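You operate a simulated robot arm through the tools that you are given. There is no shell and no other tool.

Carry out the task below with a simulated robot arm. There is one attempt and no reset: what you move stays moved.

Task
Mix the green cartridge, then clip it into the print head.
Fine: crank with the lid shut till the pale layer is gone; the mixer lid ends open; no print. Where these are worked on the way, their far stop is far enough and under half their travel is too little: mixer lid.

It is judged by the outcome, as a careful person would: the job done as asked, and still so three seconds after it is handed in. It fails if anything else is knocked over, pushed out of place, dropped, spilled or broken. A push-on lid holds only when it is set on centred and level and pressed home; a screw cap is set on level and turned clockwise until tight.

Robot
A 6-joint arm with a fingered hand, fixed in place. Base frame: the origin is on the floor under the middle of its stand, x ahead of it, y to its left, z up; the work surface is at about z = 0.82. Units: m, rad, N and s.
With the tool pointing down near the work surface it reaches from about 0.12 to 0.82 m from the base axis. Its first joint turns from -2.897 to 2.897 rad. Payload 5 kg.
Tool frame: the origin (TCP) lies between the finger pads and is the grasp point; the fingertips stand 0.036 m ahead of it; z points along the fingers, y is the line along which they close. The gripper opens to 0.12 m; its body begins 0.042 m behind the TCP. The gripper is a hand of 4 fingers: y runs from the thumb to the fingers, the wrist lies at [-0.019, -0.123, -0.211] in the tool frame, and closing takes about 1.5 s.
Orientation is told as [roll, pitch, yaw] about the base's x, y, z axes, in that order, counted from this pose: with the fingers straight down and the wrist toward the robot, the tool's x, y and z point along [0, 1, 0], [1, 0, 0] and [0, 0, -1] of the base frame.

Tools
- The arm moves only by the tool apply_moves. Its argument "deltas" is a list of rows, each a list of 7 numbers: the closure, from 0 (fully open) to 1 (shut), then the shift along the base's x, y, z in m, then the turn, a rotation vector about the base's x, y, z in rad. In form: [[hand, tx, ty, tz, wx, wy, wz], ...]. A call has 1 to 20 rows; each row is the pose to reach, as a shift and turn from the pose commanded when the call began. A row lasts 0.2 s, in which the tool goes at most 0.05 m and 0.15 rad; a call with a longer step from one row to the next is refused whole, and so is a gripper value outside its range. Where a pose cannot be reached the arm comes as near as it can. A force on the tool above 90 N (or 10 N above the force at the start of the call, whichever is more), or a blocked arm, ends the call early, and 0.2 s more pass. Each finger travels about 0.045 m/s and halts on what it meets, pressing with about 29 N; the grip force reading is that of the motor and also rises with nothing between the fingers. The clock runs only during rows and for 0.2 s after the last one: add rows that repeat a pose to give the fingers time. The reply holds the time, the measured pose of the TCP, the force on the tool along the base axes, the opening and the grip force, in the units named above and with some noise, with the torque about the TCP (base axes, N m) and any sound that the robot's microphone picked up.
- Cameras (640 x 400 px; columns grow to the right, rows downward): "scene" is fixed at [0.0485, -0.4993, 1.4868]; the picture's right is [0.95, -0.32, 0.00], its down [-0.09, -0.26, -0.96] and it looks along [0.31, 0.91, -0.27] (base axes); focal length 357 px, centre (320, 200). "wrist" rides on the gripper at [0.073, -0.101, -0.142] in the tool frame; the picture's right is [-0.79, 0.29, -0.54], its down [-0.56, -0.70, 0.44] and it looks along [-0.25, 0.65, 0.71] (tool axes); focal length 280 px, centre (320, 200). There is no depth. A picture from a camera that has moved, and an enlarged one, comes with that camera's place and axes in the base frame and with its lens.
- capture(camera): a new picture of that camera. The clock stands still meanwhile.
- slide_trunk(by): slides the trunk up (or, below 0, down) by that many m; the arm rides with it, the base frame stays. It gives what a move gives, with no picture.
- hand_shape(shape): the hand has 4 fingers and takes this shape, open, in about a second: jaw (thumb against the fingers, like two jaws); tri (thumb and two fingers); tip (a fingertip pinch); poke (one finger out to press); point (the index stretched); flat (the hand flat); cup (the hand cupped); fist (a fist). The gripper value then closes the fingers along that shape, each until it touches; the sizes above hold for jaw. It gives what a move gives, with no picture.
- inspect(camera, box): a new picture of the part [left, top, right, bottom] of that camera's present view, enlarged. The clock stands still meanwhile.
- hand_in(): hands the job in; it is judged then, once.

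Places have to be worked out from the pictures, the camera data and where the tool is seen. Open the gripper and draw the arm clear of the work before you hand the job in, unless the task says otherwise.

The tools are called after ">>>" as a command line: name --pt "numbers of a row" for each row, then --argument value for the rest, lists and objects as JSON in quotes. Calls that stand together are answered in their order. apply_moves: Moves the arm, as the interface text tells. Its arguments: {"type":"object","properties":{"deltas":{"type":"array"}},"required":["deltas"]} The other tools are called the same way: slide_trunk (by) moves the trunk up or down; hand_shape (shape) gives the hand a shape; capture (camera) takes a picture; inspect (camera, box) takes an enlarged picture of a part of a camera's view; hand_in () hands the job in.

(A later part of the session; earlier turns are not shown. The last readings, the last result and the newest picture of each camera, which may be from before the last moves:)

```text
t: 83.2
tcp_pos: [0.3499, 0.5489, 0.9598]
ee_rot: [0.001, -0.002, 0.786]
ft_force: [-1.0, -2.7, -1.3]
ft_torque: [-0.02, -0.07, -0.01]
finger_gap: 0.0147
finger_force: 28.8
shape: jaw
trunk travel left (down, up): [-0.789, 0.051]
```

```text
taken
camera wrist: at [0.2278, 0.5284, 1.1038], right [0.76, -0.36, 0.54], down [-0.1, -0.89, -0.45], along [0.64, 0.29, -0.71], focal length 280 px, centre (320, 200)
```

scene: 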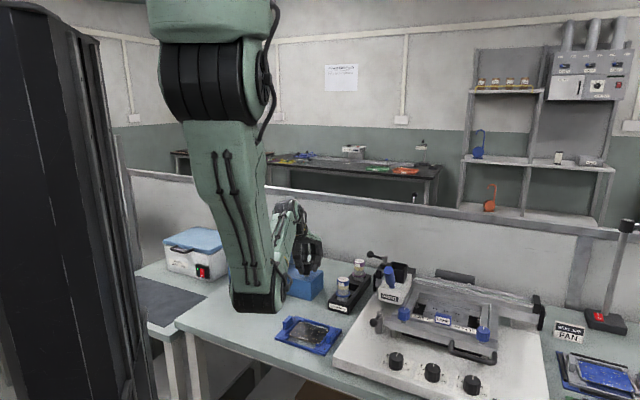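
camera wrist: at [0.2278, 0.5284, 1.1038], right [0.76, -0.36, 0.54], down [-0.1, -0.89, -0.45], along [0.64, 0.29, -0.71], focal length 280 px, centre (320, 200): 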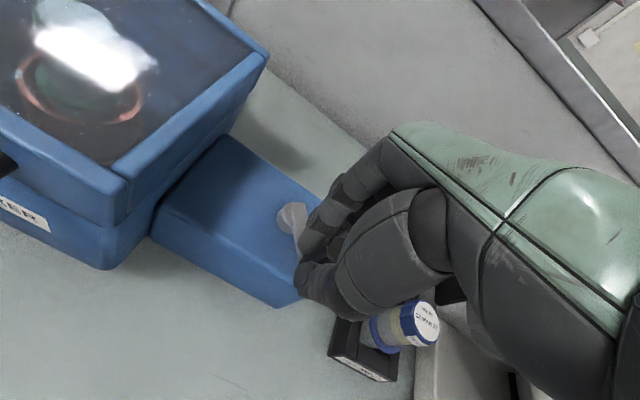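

Clean revolution. I run two more.

>>> apply_moves --pt "1 0.0156 -0.0016 0 0 0 0" --pt "1 0.031 0.0017 0 0 0 0" --pt "1 0.0446 0.0096 0 0 0 0" --pt "1 0.0551 0.0214 0 0 0 0" --pt "1 0.0614 0.0358 0 0 0 0" --pt "1 0.063 0.0514 0 0 0 0" --pt "1 0.0597 0.0668 0 0 0 0" --pt "1 0.0518 0.0804 0 0 0 0" --pt "1 0.04 0.0909 0 0 0 0" --pt "1 0.0256 0.0972 0 0 0 0" --pt "1 0.01 0.0988 0 0 0 0" --pt "1 -0.0054 0.0955 0 0 0 0" --pt "1 -0.019 0.0876 0 0 0 0" --pt "1 -0.0295 0.0758 0 0 0 0" --pt "1 -0.0358 0.0614 0 0 0 0" --pt "1 -0.0374 0.0458 0 0 0 0" --pt "1 -0.0341 0.0304 0 0 0 0" --pt "1 -0.0262 0.0168 0 0 0 0" --pt "1 -0.0144 0.0063 0 0 0 0" --pt "1 0 0 0 0 0 0"

>>> apply_moves --pt "1 0.0156 -0.0016 0 0 0 0" --pt "1 0.031 0.0017 0 0 0 0" --pt "1 0.0446 0.0096 0 0 0 0" --pt "1 0.0551 0.0214 0 0 0 0" --pt "1 0.0614 0.0358 0 0 0 0" --pt "1 0.063 0.0514 0 0 0 0" --pt "1 0.0597 0.0668 0 0 0 0" --pt "1 0.0518 0.0804 0 0 0 0" --pt "1 0.04 0.0909 0 0 0 0" --pt "1 0.0256 0.0972 0 0 0 0" --pt "1 0.01 0.0988 0 0 0 0" --pt "1 -0.0054 0.0955 0 0 0 0" --pt "1 -0.019 0.0876 0 0 0 0" --pt "1 -0.0295 0.0758 0 0 0 0" --pt "1 -0.0358 0.0614 0 0 0 0" --pt "1 -0.0374 0.0458 0 0 0 0" --pt "1 -0.0341 0.0304 0 0 0 0" --pt "1 -0.0262 0.0168 0 0 0 0" --pt "1 -0.0144 0.0063 0 0 0 0" --pt "1 0 0 0 0 0 0"

>>> capture --camera "wrist"

>>> capture --camera "scene"

```text
t: 87.4
tcp_pos: [0.3493, 0.5489, 0.9598]
ee_rot: [0.001, -0.005, 0.787]
ft_force: [0.6, -1.2, 4.5]
ft_torque: [-0.01, -0.14, -0.02]
finger_gap: 0.0151
finger_force: 29.0
shape: jaw
trunk travel left (down, up): [-0.789, 0.051]
```

```text
t: 91.6
tcp_pos: [0.3496, 0.5482, 0.961]
ee_rot: [0.002, -0.001, 0.786]
ft_force: [0.2, -0.9, -9.4]
ft_torque: [-0.03, -0.08, 0.02]
finger_gap: 0.0146
finger_force: 28.7
shape: jaw
trunk travel left (down, up): [-0.789, 0.051]
```

```text
taken
camera wrist: at [0.2275, 0.5287, 1.1042], right [0.76, -0.36, 0.54], down [-0.1, -0.89, -0.44], along [0.64, 0.28, -0.71], focal length 280 px, centre (320, 200)
```

wrist: 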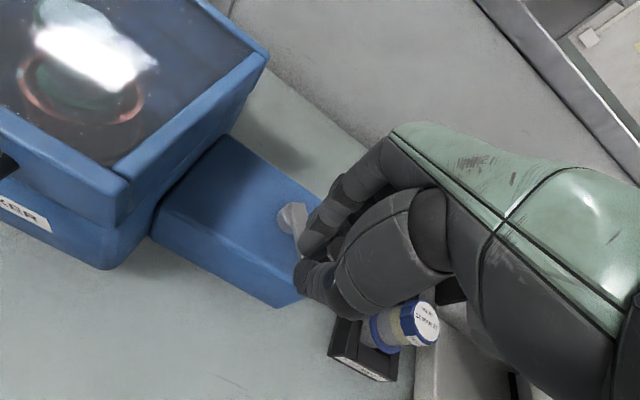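

```text
taken
```

scene: 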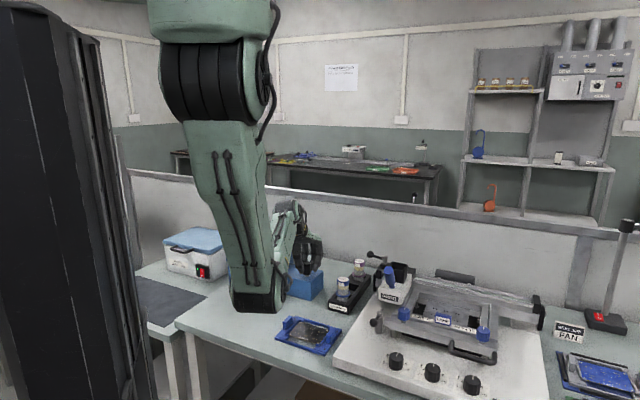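

About four revolutions so far, with low forces. I do two more, then look at the cartridge.

>>> apply_moves --pt "1 0.0156 -0.0016 0 0 0 0" --pt "1 0.031 0.0017 0 0 0 0" --pt "1 0.0446 0.0096 0 0 0 0" --pt "1 0.0551 0.0214 0 0 0 0" --pt "1 0.0614 0.0358 0 0 0 0" --pt "1 0.063 0.0514 0 0 0 0" --pt "1 0.0597 0.0668 0 0 0 0" --pt "1 0.0518 0.0804 0 0 0 0" --pt "1 0.04 0.0909 0 0 0 0" --pt "1 0.0256 0.0972 0 0 0 0" --pt "1 0.01 0.0988 0 0 0 0" --pt "1 -0.0054 0.0955 0 0 0 0" --pt "1 -0.019 0.0876 0 0 0 0" --pt "1 -0.0295 0.0758 0 0 0 0" --pt "1 -0.0358 0.0614 0 0 0 0" --pt "1 -0.0374 0.0458 0 0 0 0" --pt "1 -0.0341 0.0304 0 0 0 0" --pt "1 -0.0262 0.0168 0 0 0 0" --pt "1 -0.0144 0.0063 0 0 0 0" --pt "1 0 0 0 0 0 0"

>>> apply_moves --pt "1 0.0156 -0.0016 0 0 0 0" --pt "1 0.031 0.0017 0 0 0 0" --pt "1 0.0446 0.0096 0 0 0 0" --pt "1 0.0551 0.0214 0 0 0 0" --pt "1 0.0614 0.0358 0 0 0 0" --pt "1 0.063 0.0514 0 0 0 0" --pt "1 0.0597 0.0668 0 0 0 0" --pt "1 0.0518 0.0804 0 0 0 0" --pt "1 0.04 0.0909 0 0 0 0" --pt "1 0.0256 0.0972 0 0 0 0" --pt "1 0.01 0.0988 0 0 0 0" --pt "1 -0.0054 0.0955 0 0 0 0" --pt "1 -0.019 0.0876 0 0 0 0" --pt "1 -0.0295 0.0758 0 0 0 0" --pt "1 -0.0358 0.0614 0 0 0 0" --pt "1 -0.0374 0.0458 0 0 0 0" --pt "1 -0.0341 0.0304 0 0 0 0" --pt "1 -0.0262 0.0168 0 0 0 0" --pt "1 -0.0144 0.0063 0 0 0 0" --pt "1 0 0 0 0 0 0"

>>> apply_moves --pt "1 0.0156 -0.0016 0 0 0 0" --pt "1 0.031 0.0017 0 0 0 0" --pt "1 0.0446 0.0096 0 0 0 0" --pt "1 0.0551 0.0214 0 0 0 0" --pt "1 0.0614 0.0358 0 0 0 0" --pt "1 0.063 0.0514 0 0 0 0" --pt "1 0.0597 0.0668 0 0 0 0" --pt "1 0.0518 0.0804 0 0 0 0" --pt "1 0.04 0.0909 0 0 0 0" --pt "1 0.0256 0.0972 0 0 0 0" --pt "1 0.0256 0.0972 0 0 0 0"

>>> capture --camera "wrist"

>>> inspect --camera "wrist" --box '[0, 100, 160, 300]'

```text
t: 95.8
tcp_pos: [0.3486, 0.5498, 0.9613]
ee_rot: [0.003, -0.002, 0.785]
ft_force: [1.7, -1.7, -6.7]
ft_torque: [-0.04, -0.08, 0.01]
finger_gap: 0.0143
finger_force: 28.8
shape: jaw
trunk travel left (down, up): [-0.789, 0.051]
```

```text
t: 100.0
tcp_pos: [0.3488, 0.5502, 0.96]
ee_rot: [0.002, -0.003, 0.785]
ft_force: [-0.2, -0.2, 0.8]
ft_torque: [0.0, 0.02, -0.01]
finger_gap: 0.0123
finger_force: 28.9
shape: jaw
trunk travel left (down, up): [-0.789, 0.051]
```

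```text
t: 102.4
tcp_pos: [0.3723, 0.6461, 0.9608]
ee_rot: [0.003, -0.002, 0.787]
ft_force: [0.1, 0.3, -0.7]
ft_torque: [0.0, -0.01, -0.02]
finger_gap: 0.0127
finger_force: 29.4
shape: jaw
trunk travel left (down, up): [-0.789, 0.051]
```

```text
taken
camera wrist: at [0.2491, 0.625, 1.1046], right [0.76, -0.36, 0.54], down [-0.1, -0.89, -0.45], along [0.64, 0.29, -0.71], focal length 280 px, centre (320, 200)
```

wrist: 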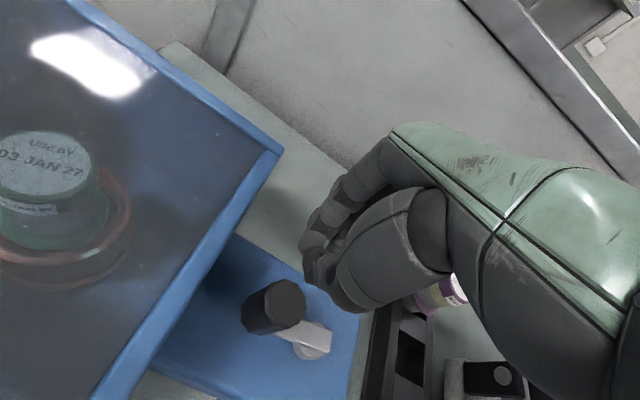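

```text
2.00 times, centred on (80, 200) of wrist
camera zoom: at [0.2491, 0.625, 1.1046], right [0.76, -0.36, 0.54], down [-0.1, -0.89, -0.45], along [0.64, 0.29, -0.71], focal length 561 px, centre (800, 200)
```

zoom: 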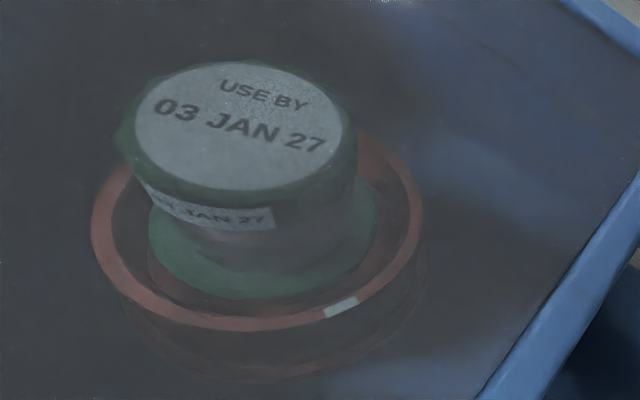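

The knob slipped out of my grip during the last turn (about five turns done). I lift off and take a closer look at the cartridge through the window.

>>> apply_moves --pt "1 0 0 0.04 0 0 0" --pt "0.8 0 0 0.08 0 0 0" --pt "0.6 -0.02 -0.02 0.12 0 0 0" --pt "0.6 -0.05 -0.05 0.125 0 0 0" --pt "0.6 -0.08 -0.08 0.125 0 0 0" --pt "0.6 -0.11 -0.11 0.125 0 0 0" --pt "0.6 -0.135 -0.14 0.125 0 0 0" --pt "0.6 -0.135 -0.14 0.125 0 0 0"

>>> capture --camera "wrist"

>>> capture --camera "scene"

```text
t: 104.2
tcp_pos: [0.2431, 0.5053, 1.0873]
ee_rot: [0.001, -0.002, 0.786]
ft_force: [0.1, 0.4, -0.1]
ft_torque: [0.01, 0.01, -0.01]
finger_gap: 0.0477
finger_force: 0.0
shape: jaw
trunk travel left (down, up): [-0.789, 0.051]
```

```text
taken
camera wrist: at [0.1194, 0.4857, 1.2298], right [0.76, -0.36, 0.54], down [-0.1, -0.89, -0.45], along [0.64, 0.29, -0.71], focal length 280 px, centre (320, 200)
```

wrist: 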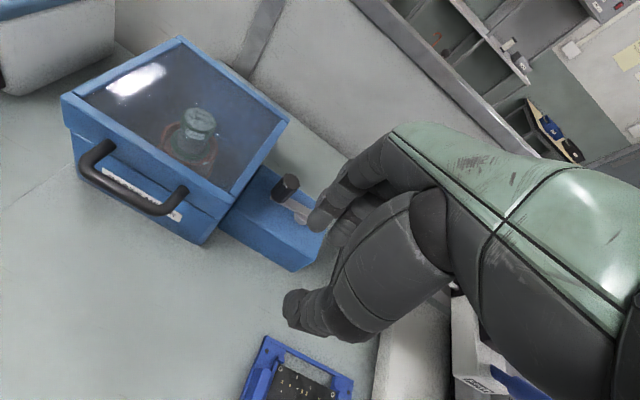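

```text
taken
```

scene: 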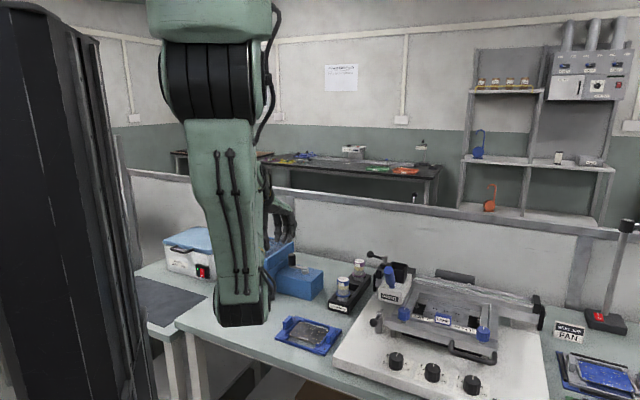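

>>> inspect --camera "wrist" --box '[165, 95, 235, 175]'

>>> inspect --camera "wrist" --box '[60, 30, 340, 280]'

```text
5.00 times, centred on (200, 135) of wrist
camera zoom: at [0.1194, 0.4857, 1.2298], right [0.76, -0.36, 0.54], down [-0.1, -0.89, -0.45], along [0.64, 0.29, -0.71], focal length 1402 px, centre (920, 525)
```

zoom: 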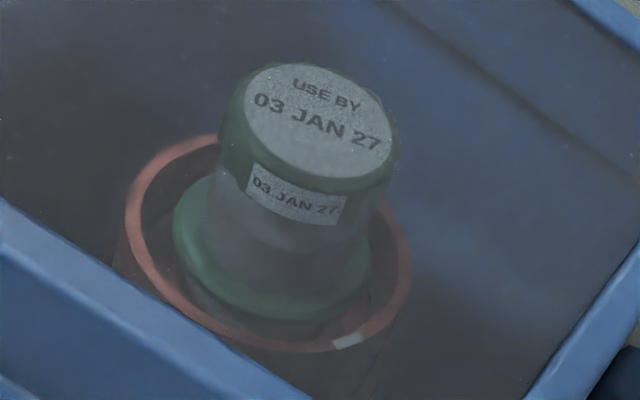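

```text
1.60 times, centred on (200, 155) of wrist
camera zoom: at [0.1194, 0.4857, 1.2298], right [0.76, -0.36, 0.54], down [-0.1, -0.89, -0.45], along [0.64, 0.29, -0.71], focal length 449 px, centre (512, 272)
```

zoom: 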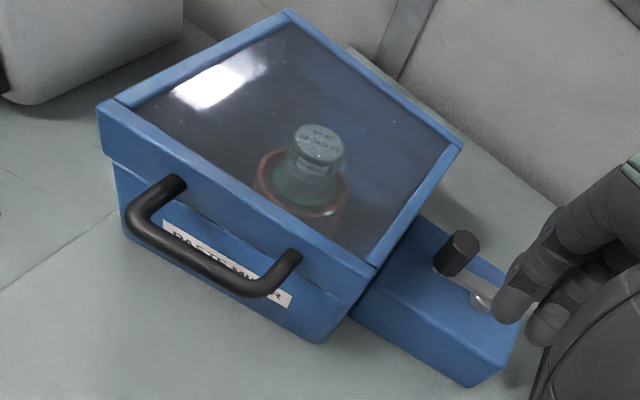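

The body now looks uniform grey through the window. I zoom further to make sure no pale band remains, and compare with an unmixed cartridge.

>>> inspect --camera "wrist" --box '[180, 110, 216, 140]'

>>> inspect --camera "scene" --box '[265, 230, 325, 290]'

```text
13.33 times, centred on (198, 125) of wrist
camera zoom: at [0.1194, 0.4857, 1.2298], right [0.76, -0.36, 0.54], down [-0.1, -0.89, -0.45], along [0.64, 0.29, -0.71], focal length 3738 px, centre (1947, 1200)
```

zoom: 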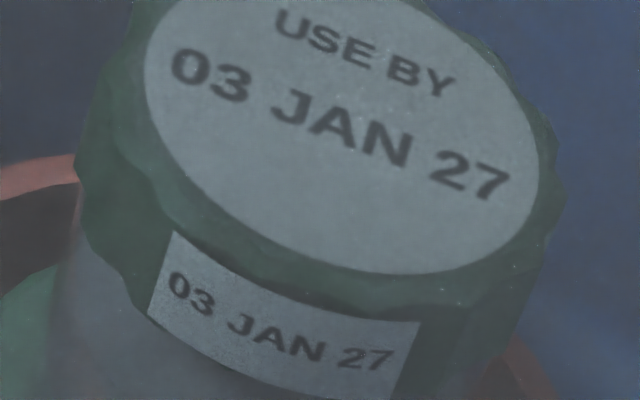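

```text
6.67 times, centred on (295, 260) of scene
camera zoom: at [0.0485, -0.4993, 1.4868], right [0.95, -0.32, 0.0], down [-0.09, -0.26, -0.96], along [0.31, 0.91, -0.27], focal length 2380 px, centre (487, -200)
```

zoom: 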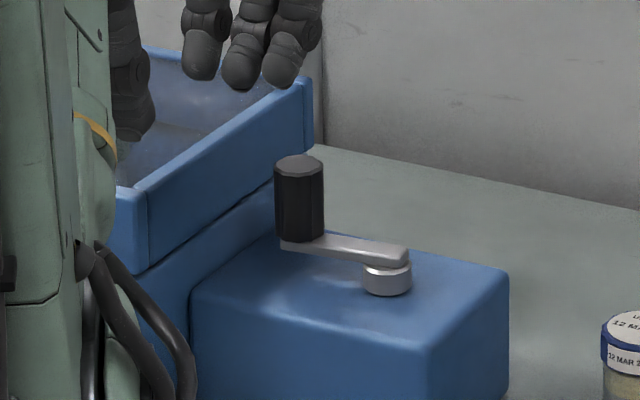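

>>> inspect --camera "wrist" --box '[178, 125, 218, 165]'

```text
10.00 times, centred on (198, 145) of wrist
camera zoom: at [0.1194, 0.4857, 1.2298], right [0.76, -0.36, 0.54], down [-0.1, -0.89, -0.45], along [0.64, 0.29, -0.71], focal length 2804 px, centre (1540, 750)
```

zoom: 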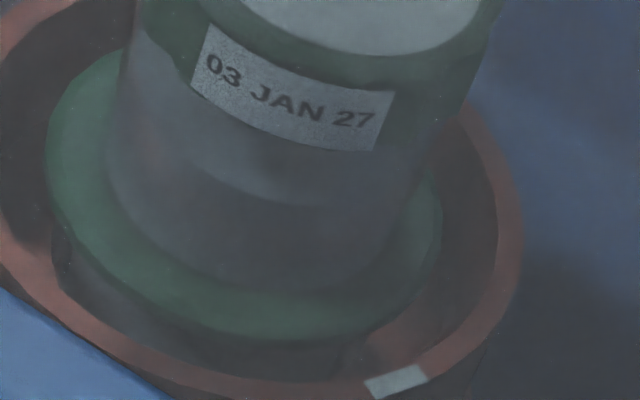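

The upper half of the body still looks slightly lighter than the lower half, so I'll mix some more. The knob now rests at about (0.3265, 0.627); I go back above it.

>>> apply_moves --pt "0.5 0.02 0.03 0 0 0 0" --pt "0.42 0.042 0.061 -0.02 0 0 0" --pt "0.42 0.063 0.092 -0.04 0 0 0" --pt "0.42 0.083 0.121 -0.06 0 0 0" --pt "0.42 0.083 0.121 -0.07 0 0 0" --pt "0.42 0.083 0.121 -0.07 0 0 0"

>>> inspect --camera "wrist" --box '[180, 160, 400, 340]'

>>> inspect --camera "scene" --box '[250, 215, 340, 295]'

```text
t: 105.6
tcp_pos: [0.3235, 0.6259, 1.0153]
ee_rot: [0.001, -0.003, 0.785]
ft_force: [0.6, 0.2, -0.4]
ft_torque: [-0.02, 0.01, 0.0]
finger_gap: 0.0693
finger_force: 0.0
shape: jaw
trunk travel left (down, up): [-0.789, 0.051]
```

```text
2.22 times, centred on (290, 250) of wrist
camera zoom: at [0.2011, 0.6062, 1.1587], right [0.76, -0.36, 0.54], down [-0.1, -0.89, -0.45], along [0.64, 0.29, -0.71], focal length 623 px, centre (387, 89)
```

zoom: 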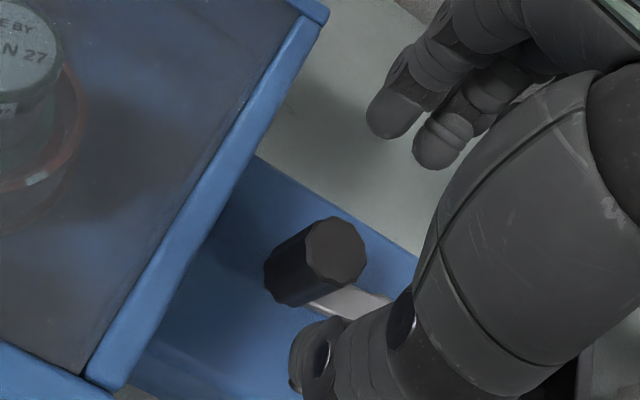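

```text
5.00 times, centred on (295, 255) of scene
camera zoom: at [0.0485, -0.4993, 1.4868], right [0.95, -0.32, 0.0], down [-0.09, -0.26, -0.96], along [0.31, 0.91, -0.27], focal length 1785 px, centre (445, -75)
```

zoom: 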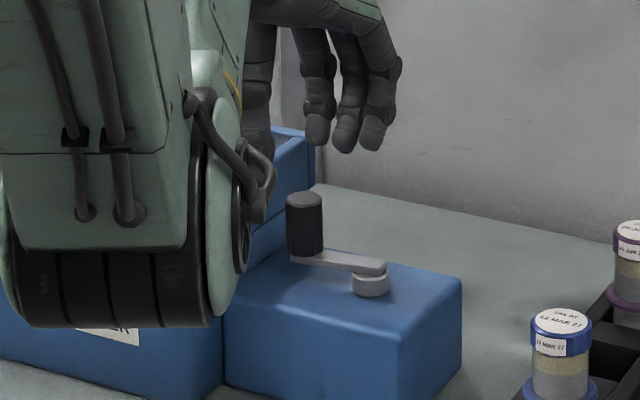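

The knob is centred and the thumb has ample clearance from the lid. I shift 8 mm so the knob sits deeper among the fingers, descend, and close.

>>> apply_moves --pt "0.42 -0.003 0.003 -0.01 0 0 0" --pt "0.42 -0.0055 0.006 -0.025 0 0 0" --pt "0.42 -0.0055 0.006 -0.04 0 0 0" --pt "0.42 -0.0055 0.006 -0.057 0 0 0" --pt "0.42 -0.0055 0.006 -0.057 0 0 0" --pt "0.55 -0.0055 0.006 -0.057 0 0 0" --pt "0.68 -0.0055 0.006 -0.057 0 0 0" --pt "0.8 -0.0055 0.006 -0.057 0 0 0" --pt "0.9 -0.0055 0.006 -0.057 0 0 0" --pt "1.0 -0.0055 0.006 -0.057 0 0 0" --pt "1.0 -0.0055 0.006 -0.057 0 0 0" --pt "1.0 -0.0055 0.006 -0.057 0 0 0"

>>> inspect --camera "wrist" --box '[220, 160, 400, 330]'

>>> inspect --camera "scene" --box '[260, 215, 340, 295]'

```text
t: 108.2
tcp_pos: [0.3152, 0.6325, 0.9593]
ee_rot: [0.002, -0.003, 0.785]
ft_force: [-1.0, 0.1, -1.1]
ft_torque: [0.04, -0.02, -0.02]
finger_gap: 0.0062
finger_force: 29.4
shape: jaw
trunk travel left (down, up): [-0.789, 0.051]
```

```text
2.35 times, centred on (310, 245) of wrist
camera zoom: at [0.1938, 0.612, 1.1017], right [0.76, -0.36, 0.54], down [-0.1, -0.89, -0.45], along [0.64, 0.29, -0.71], focal length 660 px, centre (344, 94)
```

zoom: 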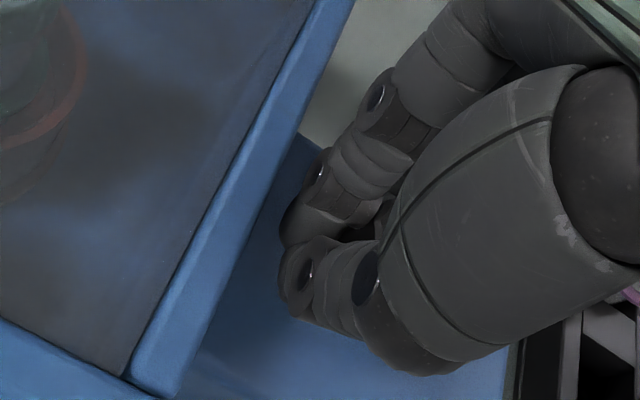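

```text
5.00 times, centred on (300, 255) of scene
camera zoom: at [0.0485, -0.4993, 1.4868], right [0.95, -0.32, 0.0], down [-0.09, -0.26, -0.96], along [0.31, 0.91, -0.27], focal length 1785 px, centre (420, -75)
```

zoom: 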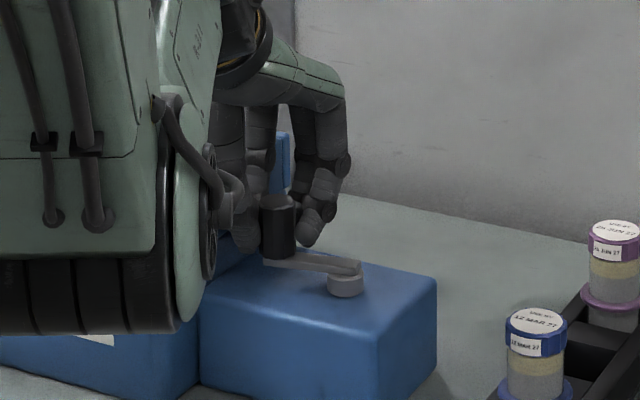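

The fingers closed beside the knob (gap only 6 mm): the knob must sit nearer the hand centre. I reopen, shift back so the knob is centred, and close again.

>>> apply_moves --pt "0.8 0 0 0 0 0 0" --pt "0.6 0 0 0 0 0 0" --pt "0.42 0 0 0 0 0 0" --pt "0.42 0 0 0 0 0 0" --pt "0.42 0 0 0 0 0 0" --pt "0.42 0.006 -0.005 0 0 0 0" --pt "0.42 0.0115 -0.009 0 0 0 0" --pt "0.42 0.0115 -0.009 0 0 0 0" --pt "0.55 0.0115 -0.009 0 0 0 0" --pt "0.68 0.0115 -0.009 0 0 0 0" --pt "0.8 0.0115 -0.009 0 0 0 0" --pt "0.9 0.0115 -0.009 0 0 0 0" --pt "1.0 0.0115 -0.009 0 0 0 0" --pt "1.0 0.0115 -0.009 0 0 0 0" --pt "1.0 0.0115 -0.009 0 0 0 0"

>>> inspect --camera "wrist" --box '[220, 160, 400, 330]'

>>> inspect --camera "scene" --box '[260, 215, 340, 295]'

```text
t: 111.4
tcp_pos: [0.3288, 0.6246, 0.9585]
ee_rot: [0.0, -0.003, 0.785]
ft_force: [-1.8, 0.2, -1.6]
ft_torque: [0.08, -0.02, 0.0]
finger_gap: 0.0153
finger_force: 28.8
shape: jaw
trunk travel left (down, up): [-0.789, 0.051]
```

```text
2.35 times, centred on (310, 245) of wrist
camera zoom: at [0.2055, 0.6035, 1.1017], right [0.76, -0.36, 0.54], down [-0.1, -0.89, -0.45], along [0.64, 0.29, -0.71], focal length 660 px, centre (344, 94)
```

zoom: 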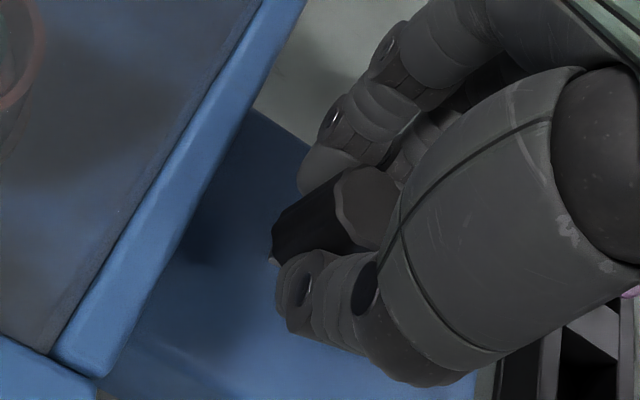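

```text
5.00 times, centred on (300, 255) of scene
camera zoom: at [0.0485, -0.4993, 1.4868], right [0.95, -0.32, 0.0], down [-0.09, -0.26, -0.96], along [0.31, 0.91, -0.27], focal length 1785 px, centre (420, -75)
```

zoom: 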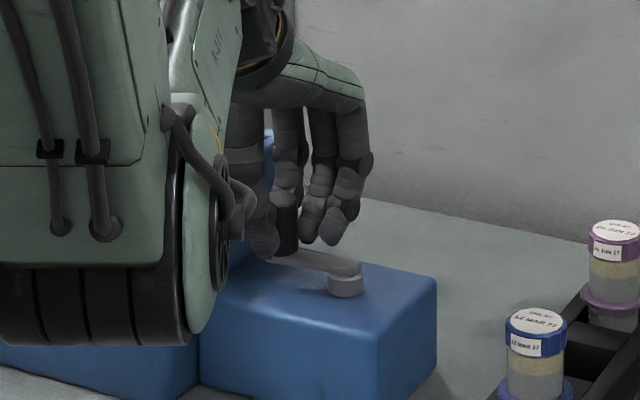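

Now the knob is gripped properly (15 mm gap). I continue cranking from this angle, first half a turn.

>>> apply_moves --pt "1 -0.0086 -0.0132 0 0 0 0" --pt "1 -0.0127 -0.0284 0 0 0 0" --pt "1 -0.012 -0.0441 0 0 0 0" --pt "1 -0.0064 -0.0588 0 0 0 0" --pt "1 0.0035 -0.0711 0 0 0 0" --pt "1 0.0166 -0.0797 0 0 0 0" --pt "1 0.0318 -0.0838 0 0 0 0" --pt "1 0.0475 -0.083 0 0 0 0" --pt "1 0.0623 -0.0774 0 0 0 0" --pt "1 0.0745 -0.0676 0 0 0 0"

>>> inspect --camera "wrist" --box '[220, 160, 400, 330]'

```text
t: 113.6
tcp_pos: [0.4007, 0.5557, 0.9584]
ee_rot: [0.002, -0.005, 0.785]
ft_force: [-0.3, 1.6, 10.2]
ft_torque: [0.13, -0.08, 0.01]
finger_gap: 0.0149
finger_force: 29.1
shape: jaw
trunk travel left (down, up): [-0.789, 0.051]
```

```text
2.35 times, centred on (310, 245) of wrist
camera zoom: at [0.2785, 0.5349, 1.1009], right [0.76, -0.36, 0.54], down [-0.1, -0.89, -0.45], along [0.64, 0.29, -0.71], focal length 660 px, centre (344, 94)
```

zoom: 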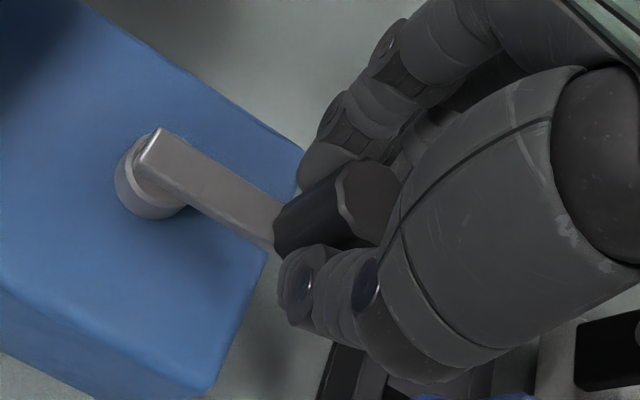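

Forces are near zero sideways; the circle is right. I run two full revolutions from here.

>>> apply_moves --pt "1 0.0086 0.0132 0 0 0 0" --pt "1 0.0128 0.0284 0 0 0 0" --pt "1 0.012 0.0441 0 0 0 0" --pt "1 0.0064 0.0588 0 0 0 0" --pt "1 -0.0035 0.0711 0 0 0 0" --pt "1 -0.0166 0.0797 0 0 0 0" --pt "1 -0.0318 0.0838 0 0 0 0" --pt "1 -0.0475 0.0831 0 0 0 0" --pt "1 -0.0622 0.0775 0 0 0 0" --pt "1 -0.0745 0.0676 0 0 0 0" --pt "1 -0.0831 0.0544 0 0 0 0" --pt "1 -0.0872 0.0392 0 0 0 0" --pt "1 -0.0865 0.0235 0 0 0 0" --pt "1 -0.0809 0.0088 0 0 0 0" --pt "1 -0.071 -0.0035 0 0 0 0" --pt "1 -0.0579 -0.0121 0 0 0 0" --pt "1 -0.0427 -0.0162 0 0 0 0" --pt "1 -0.027 -0.0154 0 0 0 0" --pt "1 -0.0122 -0.0098 0 0 0 0" --pt "1 0 0 0 0 0 0"

>>> inspect --camera "wrist" --box '[220, 160, 400, 330]'

```text
t: 117.8
tcp_pos: [0.4028, 0.5561, 0.9578]
ee_rot: [0.003, -0.006, 0.785]
ft_force: [0.0, 1.3, 3.6]
ft_torque: [0.12, -0.09, 0.01]
finger_gap: 0.0151
finger_force: 28.5
shape: jaw
trunk travel left (down, up): [-0.789, 0.051]
```

```text
2.35 times, centred on (310, 245) of wrist
camera zoom: at [0.2801, 0.5367, 1.1011], right [0.76, -0.36, 0.54], down [-0.1, -0.89, -0.45], along [0.64, 0.29, -0.71], focal length 660 px, centre (344, 94)
```

zoom: 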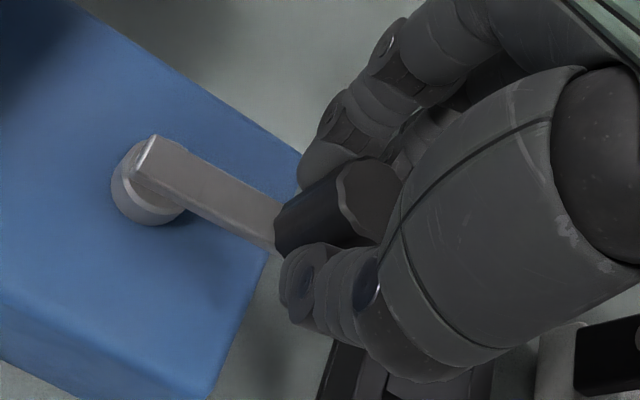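

Stable grip. Two more revolutions.

>>> apply_moves --pt "1 0.0086 0.0132 0 0 0 0" --pt "1 0.0128 0.0284 0 0 0 0" --pt "1 0.012 0.0441 0 0 0 0" --pt "1 0.0064 0.0588 0 0 0 0" --pt "1 -0.0035 0.0711 0 0 0 0" --pt "1 -0.0166 0.0797 0 0 0 0" --pt "1 -0.0318 0.0838 0 0 0 0" --pt "1 -0.0475 0.0831 0 0 0 0" --pt "1 -0.0622 0.0775 0 0 0 0" --pt "1 -0.0745 0.0676 0 0 0 0" --pt "1 -0.0831 0.0544 0 0 0 0" --pt "1 -0.0872 0.0392 0 0 0 0" --pt "1 -0.0865 0.0235 0 0 0 0" --pt "1 -0.0809 0.0088 0 0 0 0" --pt "1 -0.071 -0.0035 0 0 0 0" --pt "1 -0.0579 -0.0121 0 0 0 0" --pt "1 -0.0427 -0.0162 0 0 0 0" --pt "1 -0.027 -0.0154 0 0 0 0" --pt "1 -0.0122 -0.0098 0 0 0 0" --pt "1 0 0 0 0 0 0"

>>> apply_moves --pt "1 0.0086 0.0132 0 0 0 0" --pt "1 0.0128 0.0284 0 0 0 0" --pt "1 0.012 0.0441 0 0 0 0" --pt "1 0.0064 0.0588 0 0 0 0" --pt "1 -0.0035 0.0711 0 0 0 0" --pt "1 -0.0166 0.0797 0 0 0 0" --pt "1 -0.0318 0.0838 0 0 0 0" --pt "1 -0.0475 0.0831 0 0 0 0" --pt "1 -0.0622 0.0775 0 0 0 0" --pt "1 -0.0745 0.0676 0 0 0 0" --pt "1 -0.0831 0.0544 0 0 0 0" --pt "1 -0.0872 0.0392 0 0 0 0" --pt "1 -0.0865 0.0235 0 0 0 0" --pt "1 -0.0809 0.0088 0 0 0 0" --pt "1 -0.071 -0.0035 0 0 0 0" --pt "1 -0.0579 -0.0121 0 0 0 0" --pt "1 -0.0427 -0.0162 0 0 0 0" --pt "1 -0.027 -0.0154 0 0 0 0" --pt "1 -0.0122 -0.0098 0 0 0 0" --pt "1 0 0 0 0 0 0"

>>> inspect --camera "wrist" --box '[220, 160, 400, 330]'

```text
t: 122.0
tcp_pos: [0.4027, 0.5566, 0.9581]
ee_rot: [0.0, -0.002, 0.786]
ft_force: [1.9, -0.2, -4.4]
ft_torque: [0.07, -0.06, 0.01]
finger_gap: 0.0148
finger_force: 29.2
shape: jaw
trunk travel left (down, up): [-0.789, 0.051]
```

```text
t: 126.2
tcp_pos: [0.4025, 0.5547, 0.9576]
ee_rot: [0.001, -0.004, 0.785]
ft_force: [1.3, -0.7, 2.2]
ft_torque: [0.07, -0.07, 0.0]
finger_gap: 0.015
finger_force: 29.4
shape: jaw
trunk travel left (down, up): [-0.789, 0.051]
```

```text
2.35 times, centred on (310, 245) of wrist
camera zoom: at [0.2789, 0.5356, 1.1015], right [0.76, -0.36, 0.54], down [-0.1, -0.89, -0.45], along [0.64, 0.29, -0.71], focal length 660 px, centre (344, 94)
```

zoom: 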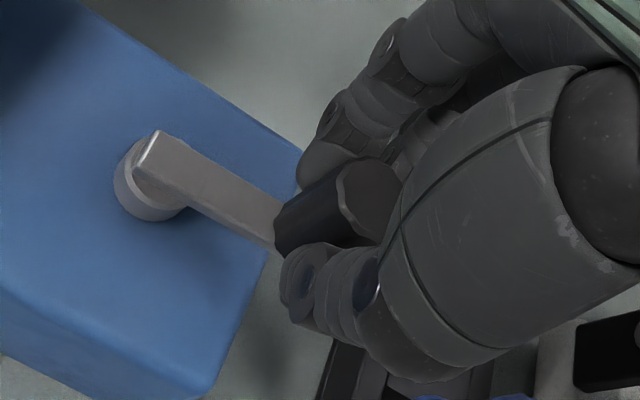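

About 8½ turns in total. I run one more full turn and then end near the knob's original angle (~228°).

>>> apply_moves --pt "1 0.0086 0.0132 0 0 0 0" --pt "1 0.0128 0.0284 0 0 0 0" --pt "1 0.012 0.0441 0 0 0 0" --pt "1 0.0064 0.0588 0 0 0 0" --pt "1 -0.0035 0.0711 0 0 0 0" --pt "1 -0.0166 0.0797 0 0 0 0" --pt "1 -0.0318 0.0838 0 0 0 0" --pt "1 -0.0475 0.0831 0 0 0 0" --pt "1 -0.0622 0.0775 0 0 0 0" --pt "1 -0.0745 0.0676 0 0 0 0" --pt "1 -0.0831 0.0544 0 0 0 0" --pt "1 -0.0872 0.0392 0 0 0 0" --pt "1 -0.0865 0.0235 0 0 0 0" --pt "1 -0.0809 0.0088 0 0 0 0" --pt "1 -0.071 -0.0035 0 0 0 0" --pt "1 -0.0579 -0.0121 0 0 0 0" --pt "1 -0.0427 -0.0162 0 0 0 0" --pt "1 -0.027 -0.0154 0 0 0 0" --pt "1 -0.0122 -0.0098 0 0 0 0" --pt "1 0 0 0 0 0 0"

>>> apply_moves --pt "1 0.0086 0.0132 0 0 0 0" --pt "1 0.0128 0.0284 0 0 0 0" --pt "1 0.012 0.0441 0 0 0 0" --pt "1 0.0064 0.0588 0 0 0 0" --pt "1 -0.0035 0.0711 0 0 0 0" --pt "1 -0.0166 0.0797 0 0 0 0" --pt "1 -0.0318 0.0838 0 0 0 0" --pt "1 -0.0475 0.0831 0 0 0 0" --pt "1 -0.0622 0.0775 0 0 0 0" --pt "1 -0.0745 0.0676 0 0 0 0" --pt "1 -0.0831 0.0544 0 0 0 0" --pt "1 -0.0872 0.0392 0 0 0 0" --pt "1 -0.0865 0.0235 0 0 0 0" --pt "1 -0.0809 0.0088 0 0 0 0" --pt "1 -0.071 -0.0035 0 0 0 0" --pt "1 -0.071 -0.0035 0 0 0 0"

>>> capture --camera "wrist"

```text
t: 130.4
tcp_pos: [0.4025, 0.5558, 0.9582]
ee_rot: [-0.001, -0.009, 0.787]
ft_force: [-0.6, 1.6, 12.5]
ft_torque: [0.15, -0.05, 0.0]
finger_gap: 0.0153
finger_force: 28.8
shape: jaw
trunk travel left (down, up): [-0.789, 0.051]
```

```text
t: 133.8
tcp_pos: [0.3294, 0.5518, 0.9578]
ee_rot: [0.003, -0.003, 0.784]
ft_force: [4.8, 3.7, 0.0]
ft_torque: [0.19, -0.18, 0.0]
finger_gap: 0.0153
finger_force: 28.8
shape: jaw
trunk travel left (down, up): [-0.789, 0.051]
```

```text
taken
camera wrist: at [0.2083, 0.5324, 1.1017], right [0.76, -0.36, 0.54], down [-0.1, -0.89, -0.45], along [0.64, 0.29, -0.71], focal length 280 px, centre (320, 200)
```

wrist: 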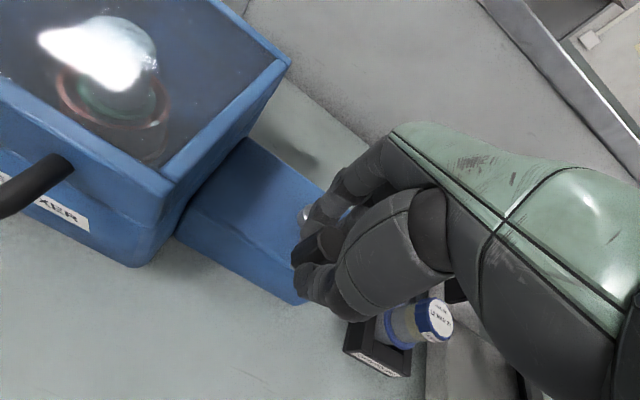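

About ten turns done. I release the knob, lift, and take the same viewing pose to check the layer.

>>> apply_moves --pt "0.85 0 0 0 0 0 0" --pt "0.65 0 0 0 0 0 0" --pt "0.45 0 0 0 0 0 0" --pt "0.42 0 0 0.005 0 0 0" --pt "0.42 0 0 0.03 0 0 0" --pt "0.42 0 0 0.06 0 0 0" --pt "0.42 0 0 0.09 0 0 0" --pt "0.5 -0.04 -0.02 0.12 0 0 0" --pt "0.6 -0.08 -0.04 0.13 0 0 0" --pt "0.6 -0.088 -0.046 0.13 0 0 0" --pt "0.6 -0.088 -0.046 0.13 0 0 0"

>>> capture --camera "wrist"

>>> inspect --camera "wrist" --box '[178, 110, 218, 160]'

```text
refused: row 8 steps farther than a row can; nothing moved
```

```text
taken
camera wrist: at [0.2083, 0.5324, 1.1017], right [0.76, -0.36, 0.54], down [-0.1, -0.89, -0.45], along [0.64, 0.29, -0.71], focal length 280 px, centre (320, 200)
```

wrist: 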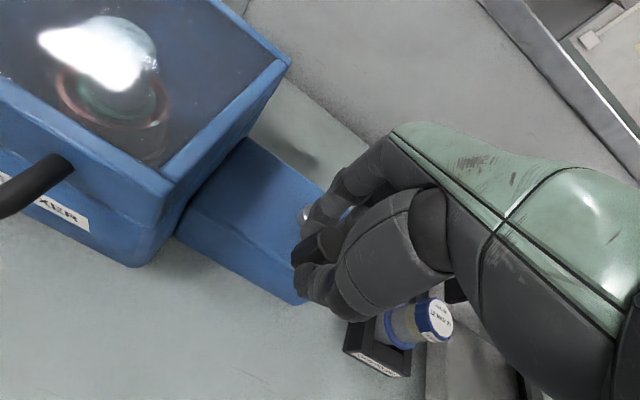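

```text
8.00 times, centred on (198, 135) of wrist
camera zoom: at [0.2083, 0.5324, 1.1017], right [0.76, -0.36, 0.54], down [-0.1, -0.89, -0.45], along [0.64, 0.29, -0.71], focal length 2243 px, centre (1296, 720)
```

zoom: 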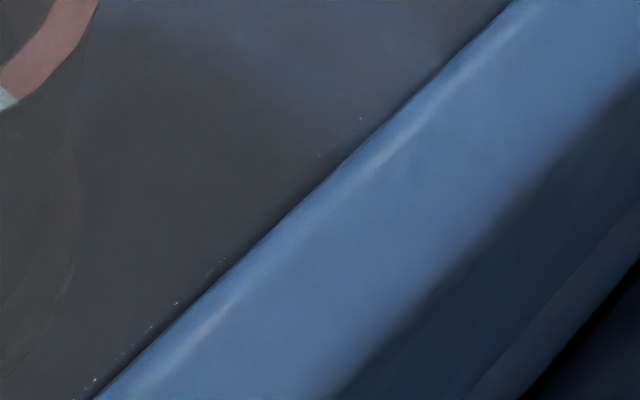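

One row step was too long and the call was refused; I resend it with finer steps.

>>> apply_moves --pt "0.85 0 0 0 0 0 0" --pt "0.65 0 0 0 0 0 0" --pt "0.45 0 0 0 0 0 0" --pt "0.42 0 0 0.005 0 0 0" --pt "0.42 0 0 0.03 0 0 0" --pt "0.42 0 0 0.06 0 0 0" --pt "0.42 0 0 0.09 0 0 0" --pt "0.5 -0.03 -0.015 0.115 0 0 0" --pt "0.6 -0.065 -0.035 0.13 0 0 0" --pt "0.6 -0.088 -0.046 0.13 0 0 0" --pt "0.6 -0.088 -0.046 0.13 0 0 0"

>>> capture --camera "wrist"

>>> inspect --camera "wrist" --box '[178, 110, 218, 160]'

```text
t: 136.2
tcp_pos: [0.2426, 0.5056, 1.0878]
ee_rot: [0.002, -0.004, 0.784]
ft_force: [0.1, 0.4, -0.2]
ft_torque: [0.03, 0.02, 0.01]
finger_gap: 0.0484
finger_force: 0.2
shape: jaw
trunk travel left (down, up): [-0.789, 0.051]
```

```text
taken
camera wrist: at [0.1202, 0.4858, 1.231], right [0.76, -0.36, 0.54], down [-0.1, -0.89, -0.45], along [0.64, 0.29, -0.71], focal length 280 px, centre (320, 200)
```

wrist: 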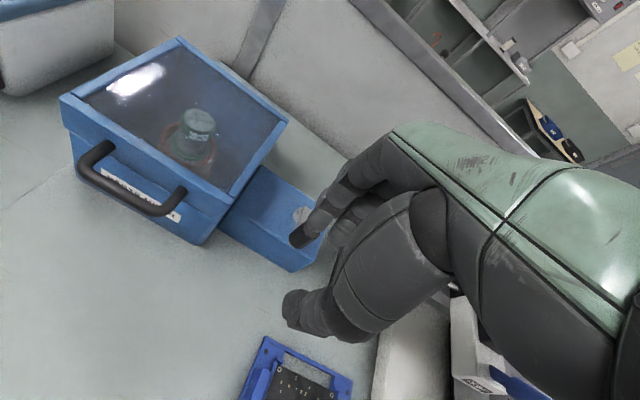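

```text
8.00 times, centred on (198, 135) of wrist
camera zoom: at [0.1202, 0.4858, 1.231], right [0.76, -0.36, 0.54], down [-0.1, -0.89, -0.45], along [0.64, 0.29, -0.71], focal length 2243 px, centre (1296, 720)
```

zoom: 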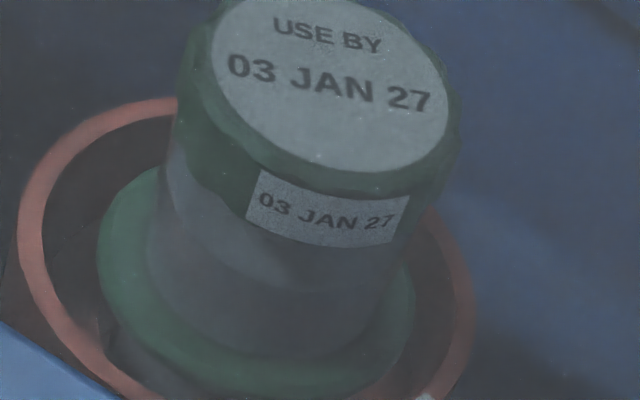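

The body is uniform grey now with only a soft shadow, no tan layer. Next I go back to the handle: same tilt and pre-grasp point as when I released it.

>>> apply_moves --pt "0.6 -0.028 0.022 0 0 0 0" --pt "0.6 -0.056 0.044 0 0.06 -0.06 0" --pt "0.6 -0.084 0.066 0 0.14 -0.14 0" --pt "0.6 -0.112 0.088 -0.005 0.22 -0.22 0" --pt "0.6 -0.138 0.11 -0.01 0.308 -0.308 0" --pt "0.6 -0.138 0.11 -0.02 0.308 -0.308 0" --pt "0.6 -0.138 0.11 -0.02 0.308 -0.308 0"

>>> capture --camera "wrist"

>>> capture --camera "scene"

```text
t: 137.8
tcp_pos: [0.1028, 0.619, 1.0676]
ee_rot: [0.001, -0.441, 0.785]
ft_force: [0.4, -0.3, 0.2]
ft_torque: [0.03, 0.0, -0.01]
finger_gap: 0.0484
finger_force: 0.0
shape: jaw
trunk travel left (down, up): [-0.789, 0.051]
```

```text
taken
camera wrist: at [-0.0553, 0.5621, 1.1543], right [0.58, -0.54, 0.61], down [0.08, -0.71, -0.7], along [0.81, 0.46, -0.37], focal length 280 px, centre (320, 200)
```

wrist: 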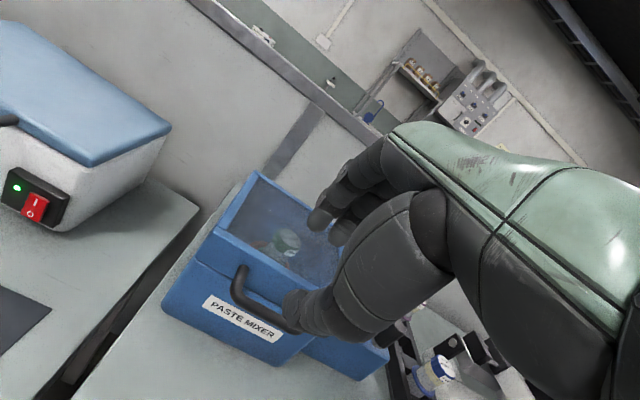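

```text
taken
```

scene: 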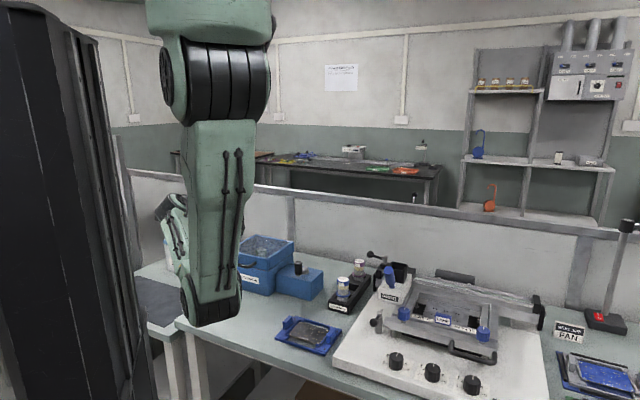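

The handle is as I left it. I advance in two stages with the fingers narrowed to ~24 mm so they slip around the bar and into the loop.

>>> apply_moves --pt "0.7 0.003 0.001 -0.03 0 0 0" --pt "0.8 0.0076 0.0035 -0.066 0 0 0" --pt "0.8 0.0076 0.0035 -0.066 0 0 0" --pt "0.8 0.013 0.009 -0.083 0 0 0" --pt "0.8 0.013 0.009 -0.083 0 0 0"

>>> inspect --camera "wrist" --box '[170, 150, 400, 340]'

```text
t: 139.0
tcp_pos: [0.1167, 0.626, 0.9863]
ee_rot: [0.002, -0.441, 0.786]
ft_force: [0.2, -0.2, -0.6]
ft_torque: [-0.03, 0.01, 0.01]
finger_gap: 0.0243
finger_force: 0.1
shape: jaw
trunk travel left (down, up): [-0.789, 0.051]
```

```text
2.11 times, centred on (285, 245) of wrist
camera zoom: at [-0.0415, 0.5713, 1.0726], right [0.58, -0.54, 0.61], down [0.08, -0.71, -0.7], along [0.81, 0.46, -0.37], focal length 590 px, centre (394, 105)
```

zoom: 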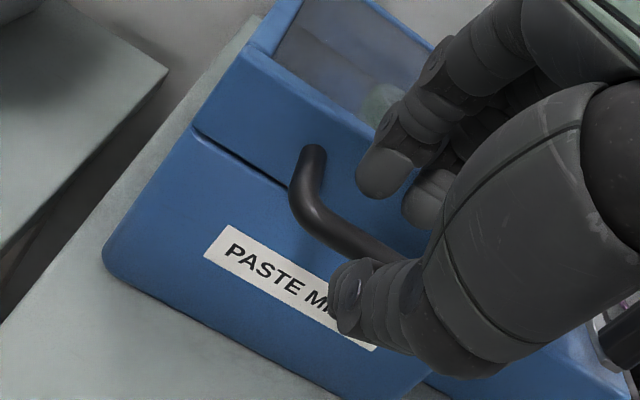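

Aligned: the bar lies between thumb and fingers. I advance the last 4 cm and close.

>>> apply_moves --pt "0.8 0.004 0.0045 -0.013 0 0 0" --pt "0.8 0.008 0.009 -0.026 0 0 0" --pt "0.8 0.0125 0.0135 -0.039 0 0 0" --pt "0.8 0.0125 0.0135 -0.039 0 0 0"

>>> inspect --camera "wrist" --box '[170, 150, 400, 340]'

```text
t: 140.0
tcp_pos: [0.1295, 0.6388, 0.9474]
ee_rot: [0.002, -0.443, 0.787]
ft_force: [-10.1, -9.4, 3.7]
ft_torque: [0.28, -0.37, -0.09]
finger_gap: 0.0228
finger_force: 0.0
shape: jaw
trunk travel left (down, up): [-0.789, 0.051]
```

```text
2.11 times, centred on (285, 245) of wrist
camera zoom: at [-0.029, 0.5823, 1.0335], right [0.58, -0.54, 0.61], down [0.08, -0.71, -0.7], along [0.81, 0.46, -0.37], focal length 590 px, centre (394, 105)
```

zoom: 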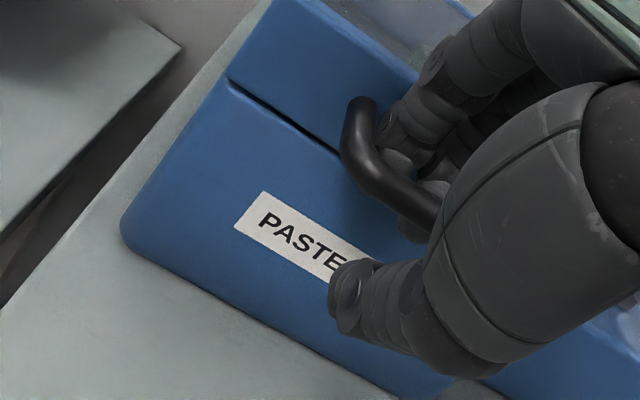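

The fingers are through the loop, pressing lightly against the lid's front. I back off 2 mm and close on the bar.

>>> apply_moves --pt "0.85 -0.002 -0.002 0 0 0 0" --pt "0.92 -0.002 -0.002 0 0 0 0" --pt "1.0 -0.002 -0.002 0 0 0 0" --pt "1.0 -0.002 -0.002 0 0 0 0" --pt "1.0 -0.002 -0.002 0 0 0 0"

>>> inspect --camera "wrist" --box '[170, 150, 400, 340]'

```text
t: 141.2
tcp_pos: [0.1294, 0.6369, 0.9451]
ee_rot: [-0.002, -0.437, 0.786]
ft_force: [1.5, -0.6, -2.0]
ft_torque: [0.0, 0.02, 0.04]
finger_gap: 0.0
finger_force: 29.4
shape: jaw
trunk travel left (down, up): [-0.789, 0.051]
```

```text
2.11 times, centred on (285, 245) of wrist
camera zoom: at [-0.0284, 0.5818, 1.0321], right [0.58, -0.54, 0.61], down [0.08, -0.71, -0.7], along [0.81, 0.45, -0.37], focal length 590 px, centre (394, 105)
```

zoom: 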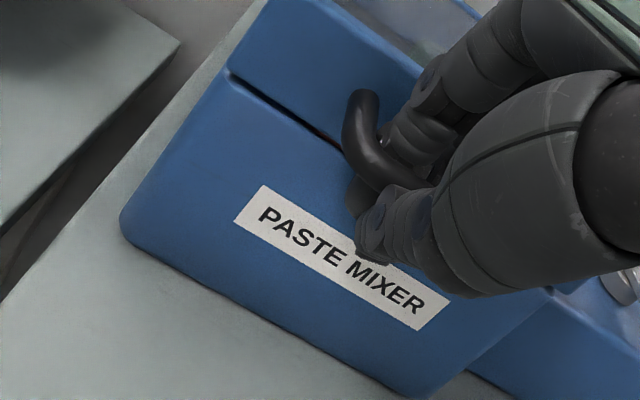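

The fingertips have closed around the bar like a hook (bar caged). I lift along the arc, first to about 30°.

>>> apply_moves --pt "1 0.0004 0.0004 0.007 0 0 0" --pt "1 0.0008 0.0008 0.0139 0 0 0" --pt "1 0.0022 0.0022 0.0277 0 0 0" --pt "1 0.0053 0.0053 0.0471 0 0 0" --pt "1 0.0095 0.0095 0.0661 0 0 0" --pt "1 0.0148 0.0148 0.0844 0 0 0" --pt "1 0.0214 0.0214 0.1021 0 0 0" --pt "1 0.0214 0.0214 0.1021 0 0 0"

>>> capture --camera "wrist"

>>> inspect --camera "scene" --box '[210, 185, 330, 305]'

```text
t: 143.0
tcp_pos: [0.1541, 0.6607, 1.0488]
ee_rot: [0.0, -0.435, 0.788]
ft_force: [9.8, 11.1, -12.8]
ft_torque: [-0.06, 0.27, 0.13]
finger_gap: 0.0
finger_force: 28.5
shape: jaw
trunk travel left (down, up): [-0.789, 0.051]
```

```text
taken
camera wrist: at [-0.0041, 0.6059, 1.1355], right [0.58, -0.53, 0.61], down [0.08, -0.71, -0.7], along [0.81, 0.45, -0.37], focal length 280 px, centre (320, 200)
```

wrist: 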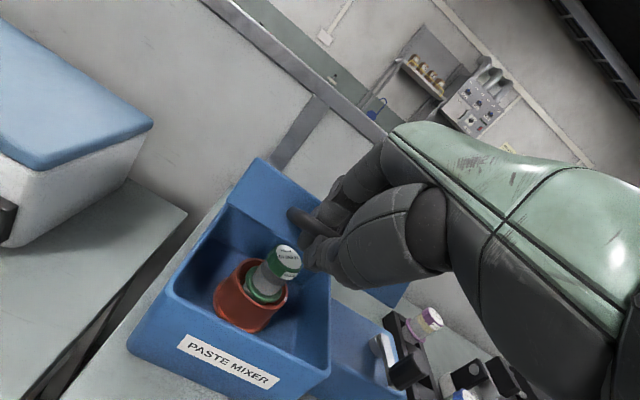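

```text
3.33 times, centred on (270, 245) of scene
camera zoom: at [0.0485, -0.4993, 1.4868], right [0.95, -0.32, 0.0], down [-0.09, -0.26, -0.96], along [0.31, 0.91, -0.27], focal length 1190 px, centre (487, 50)
```

zoom: 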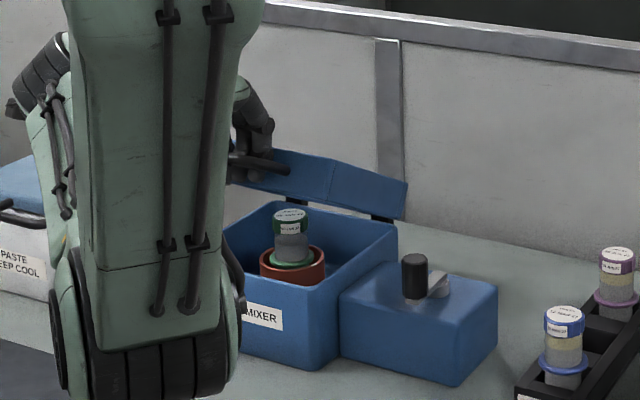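

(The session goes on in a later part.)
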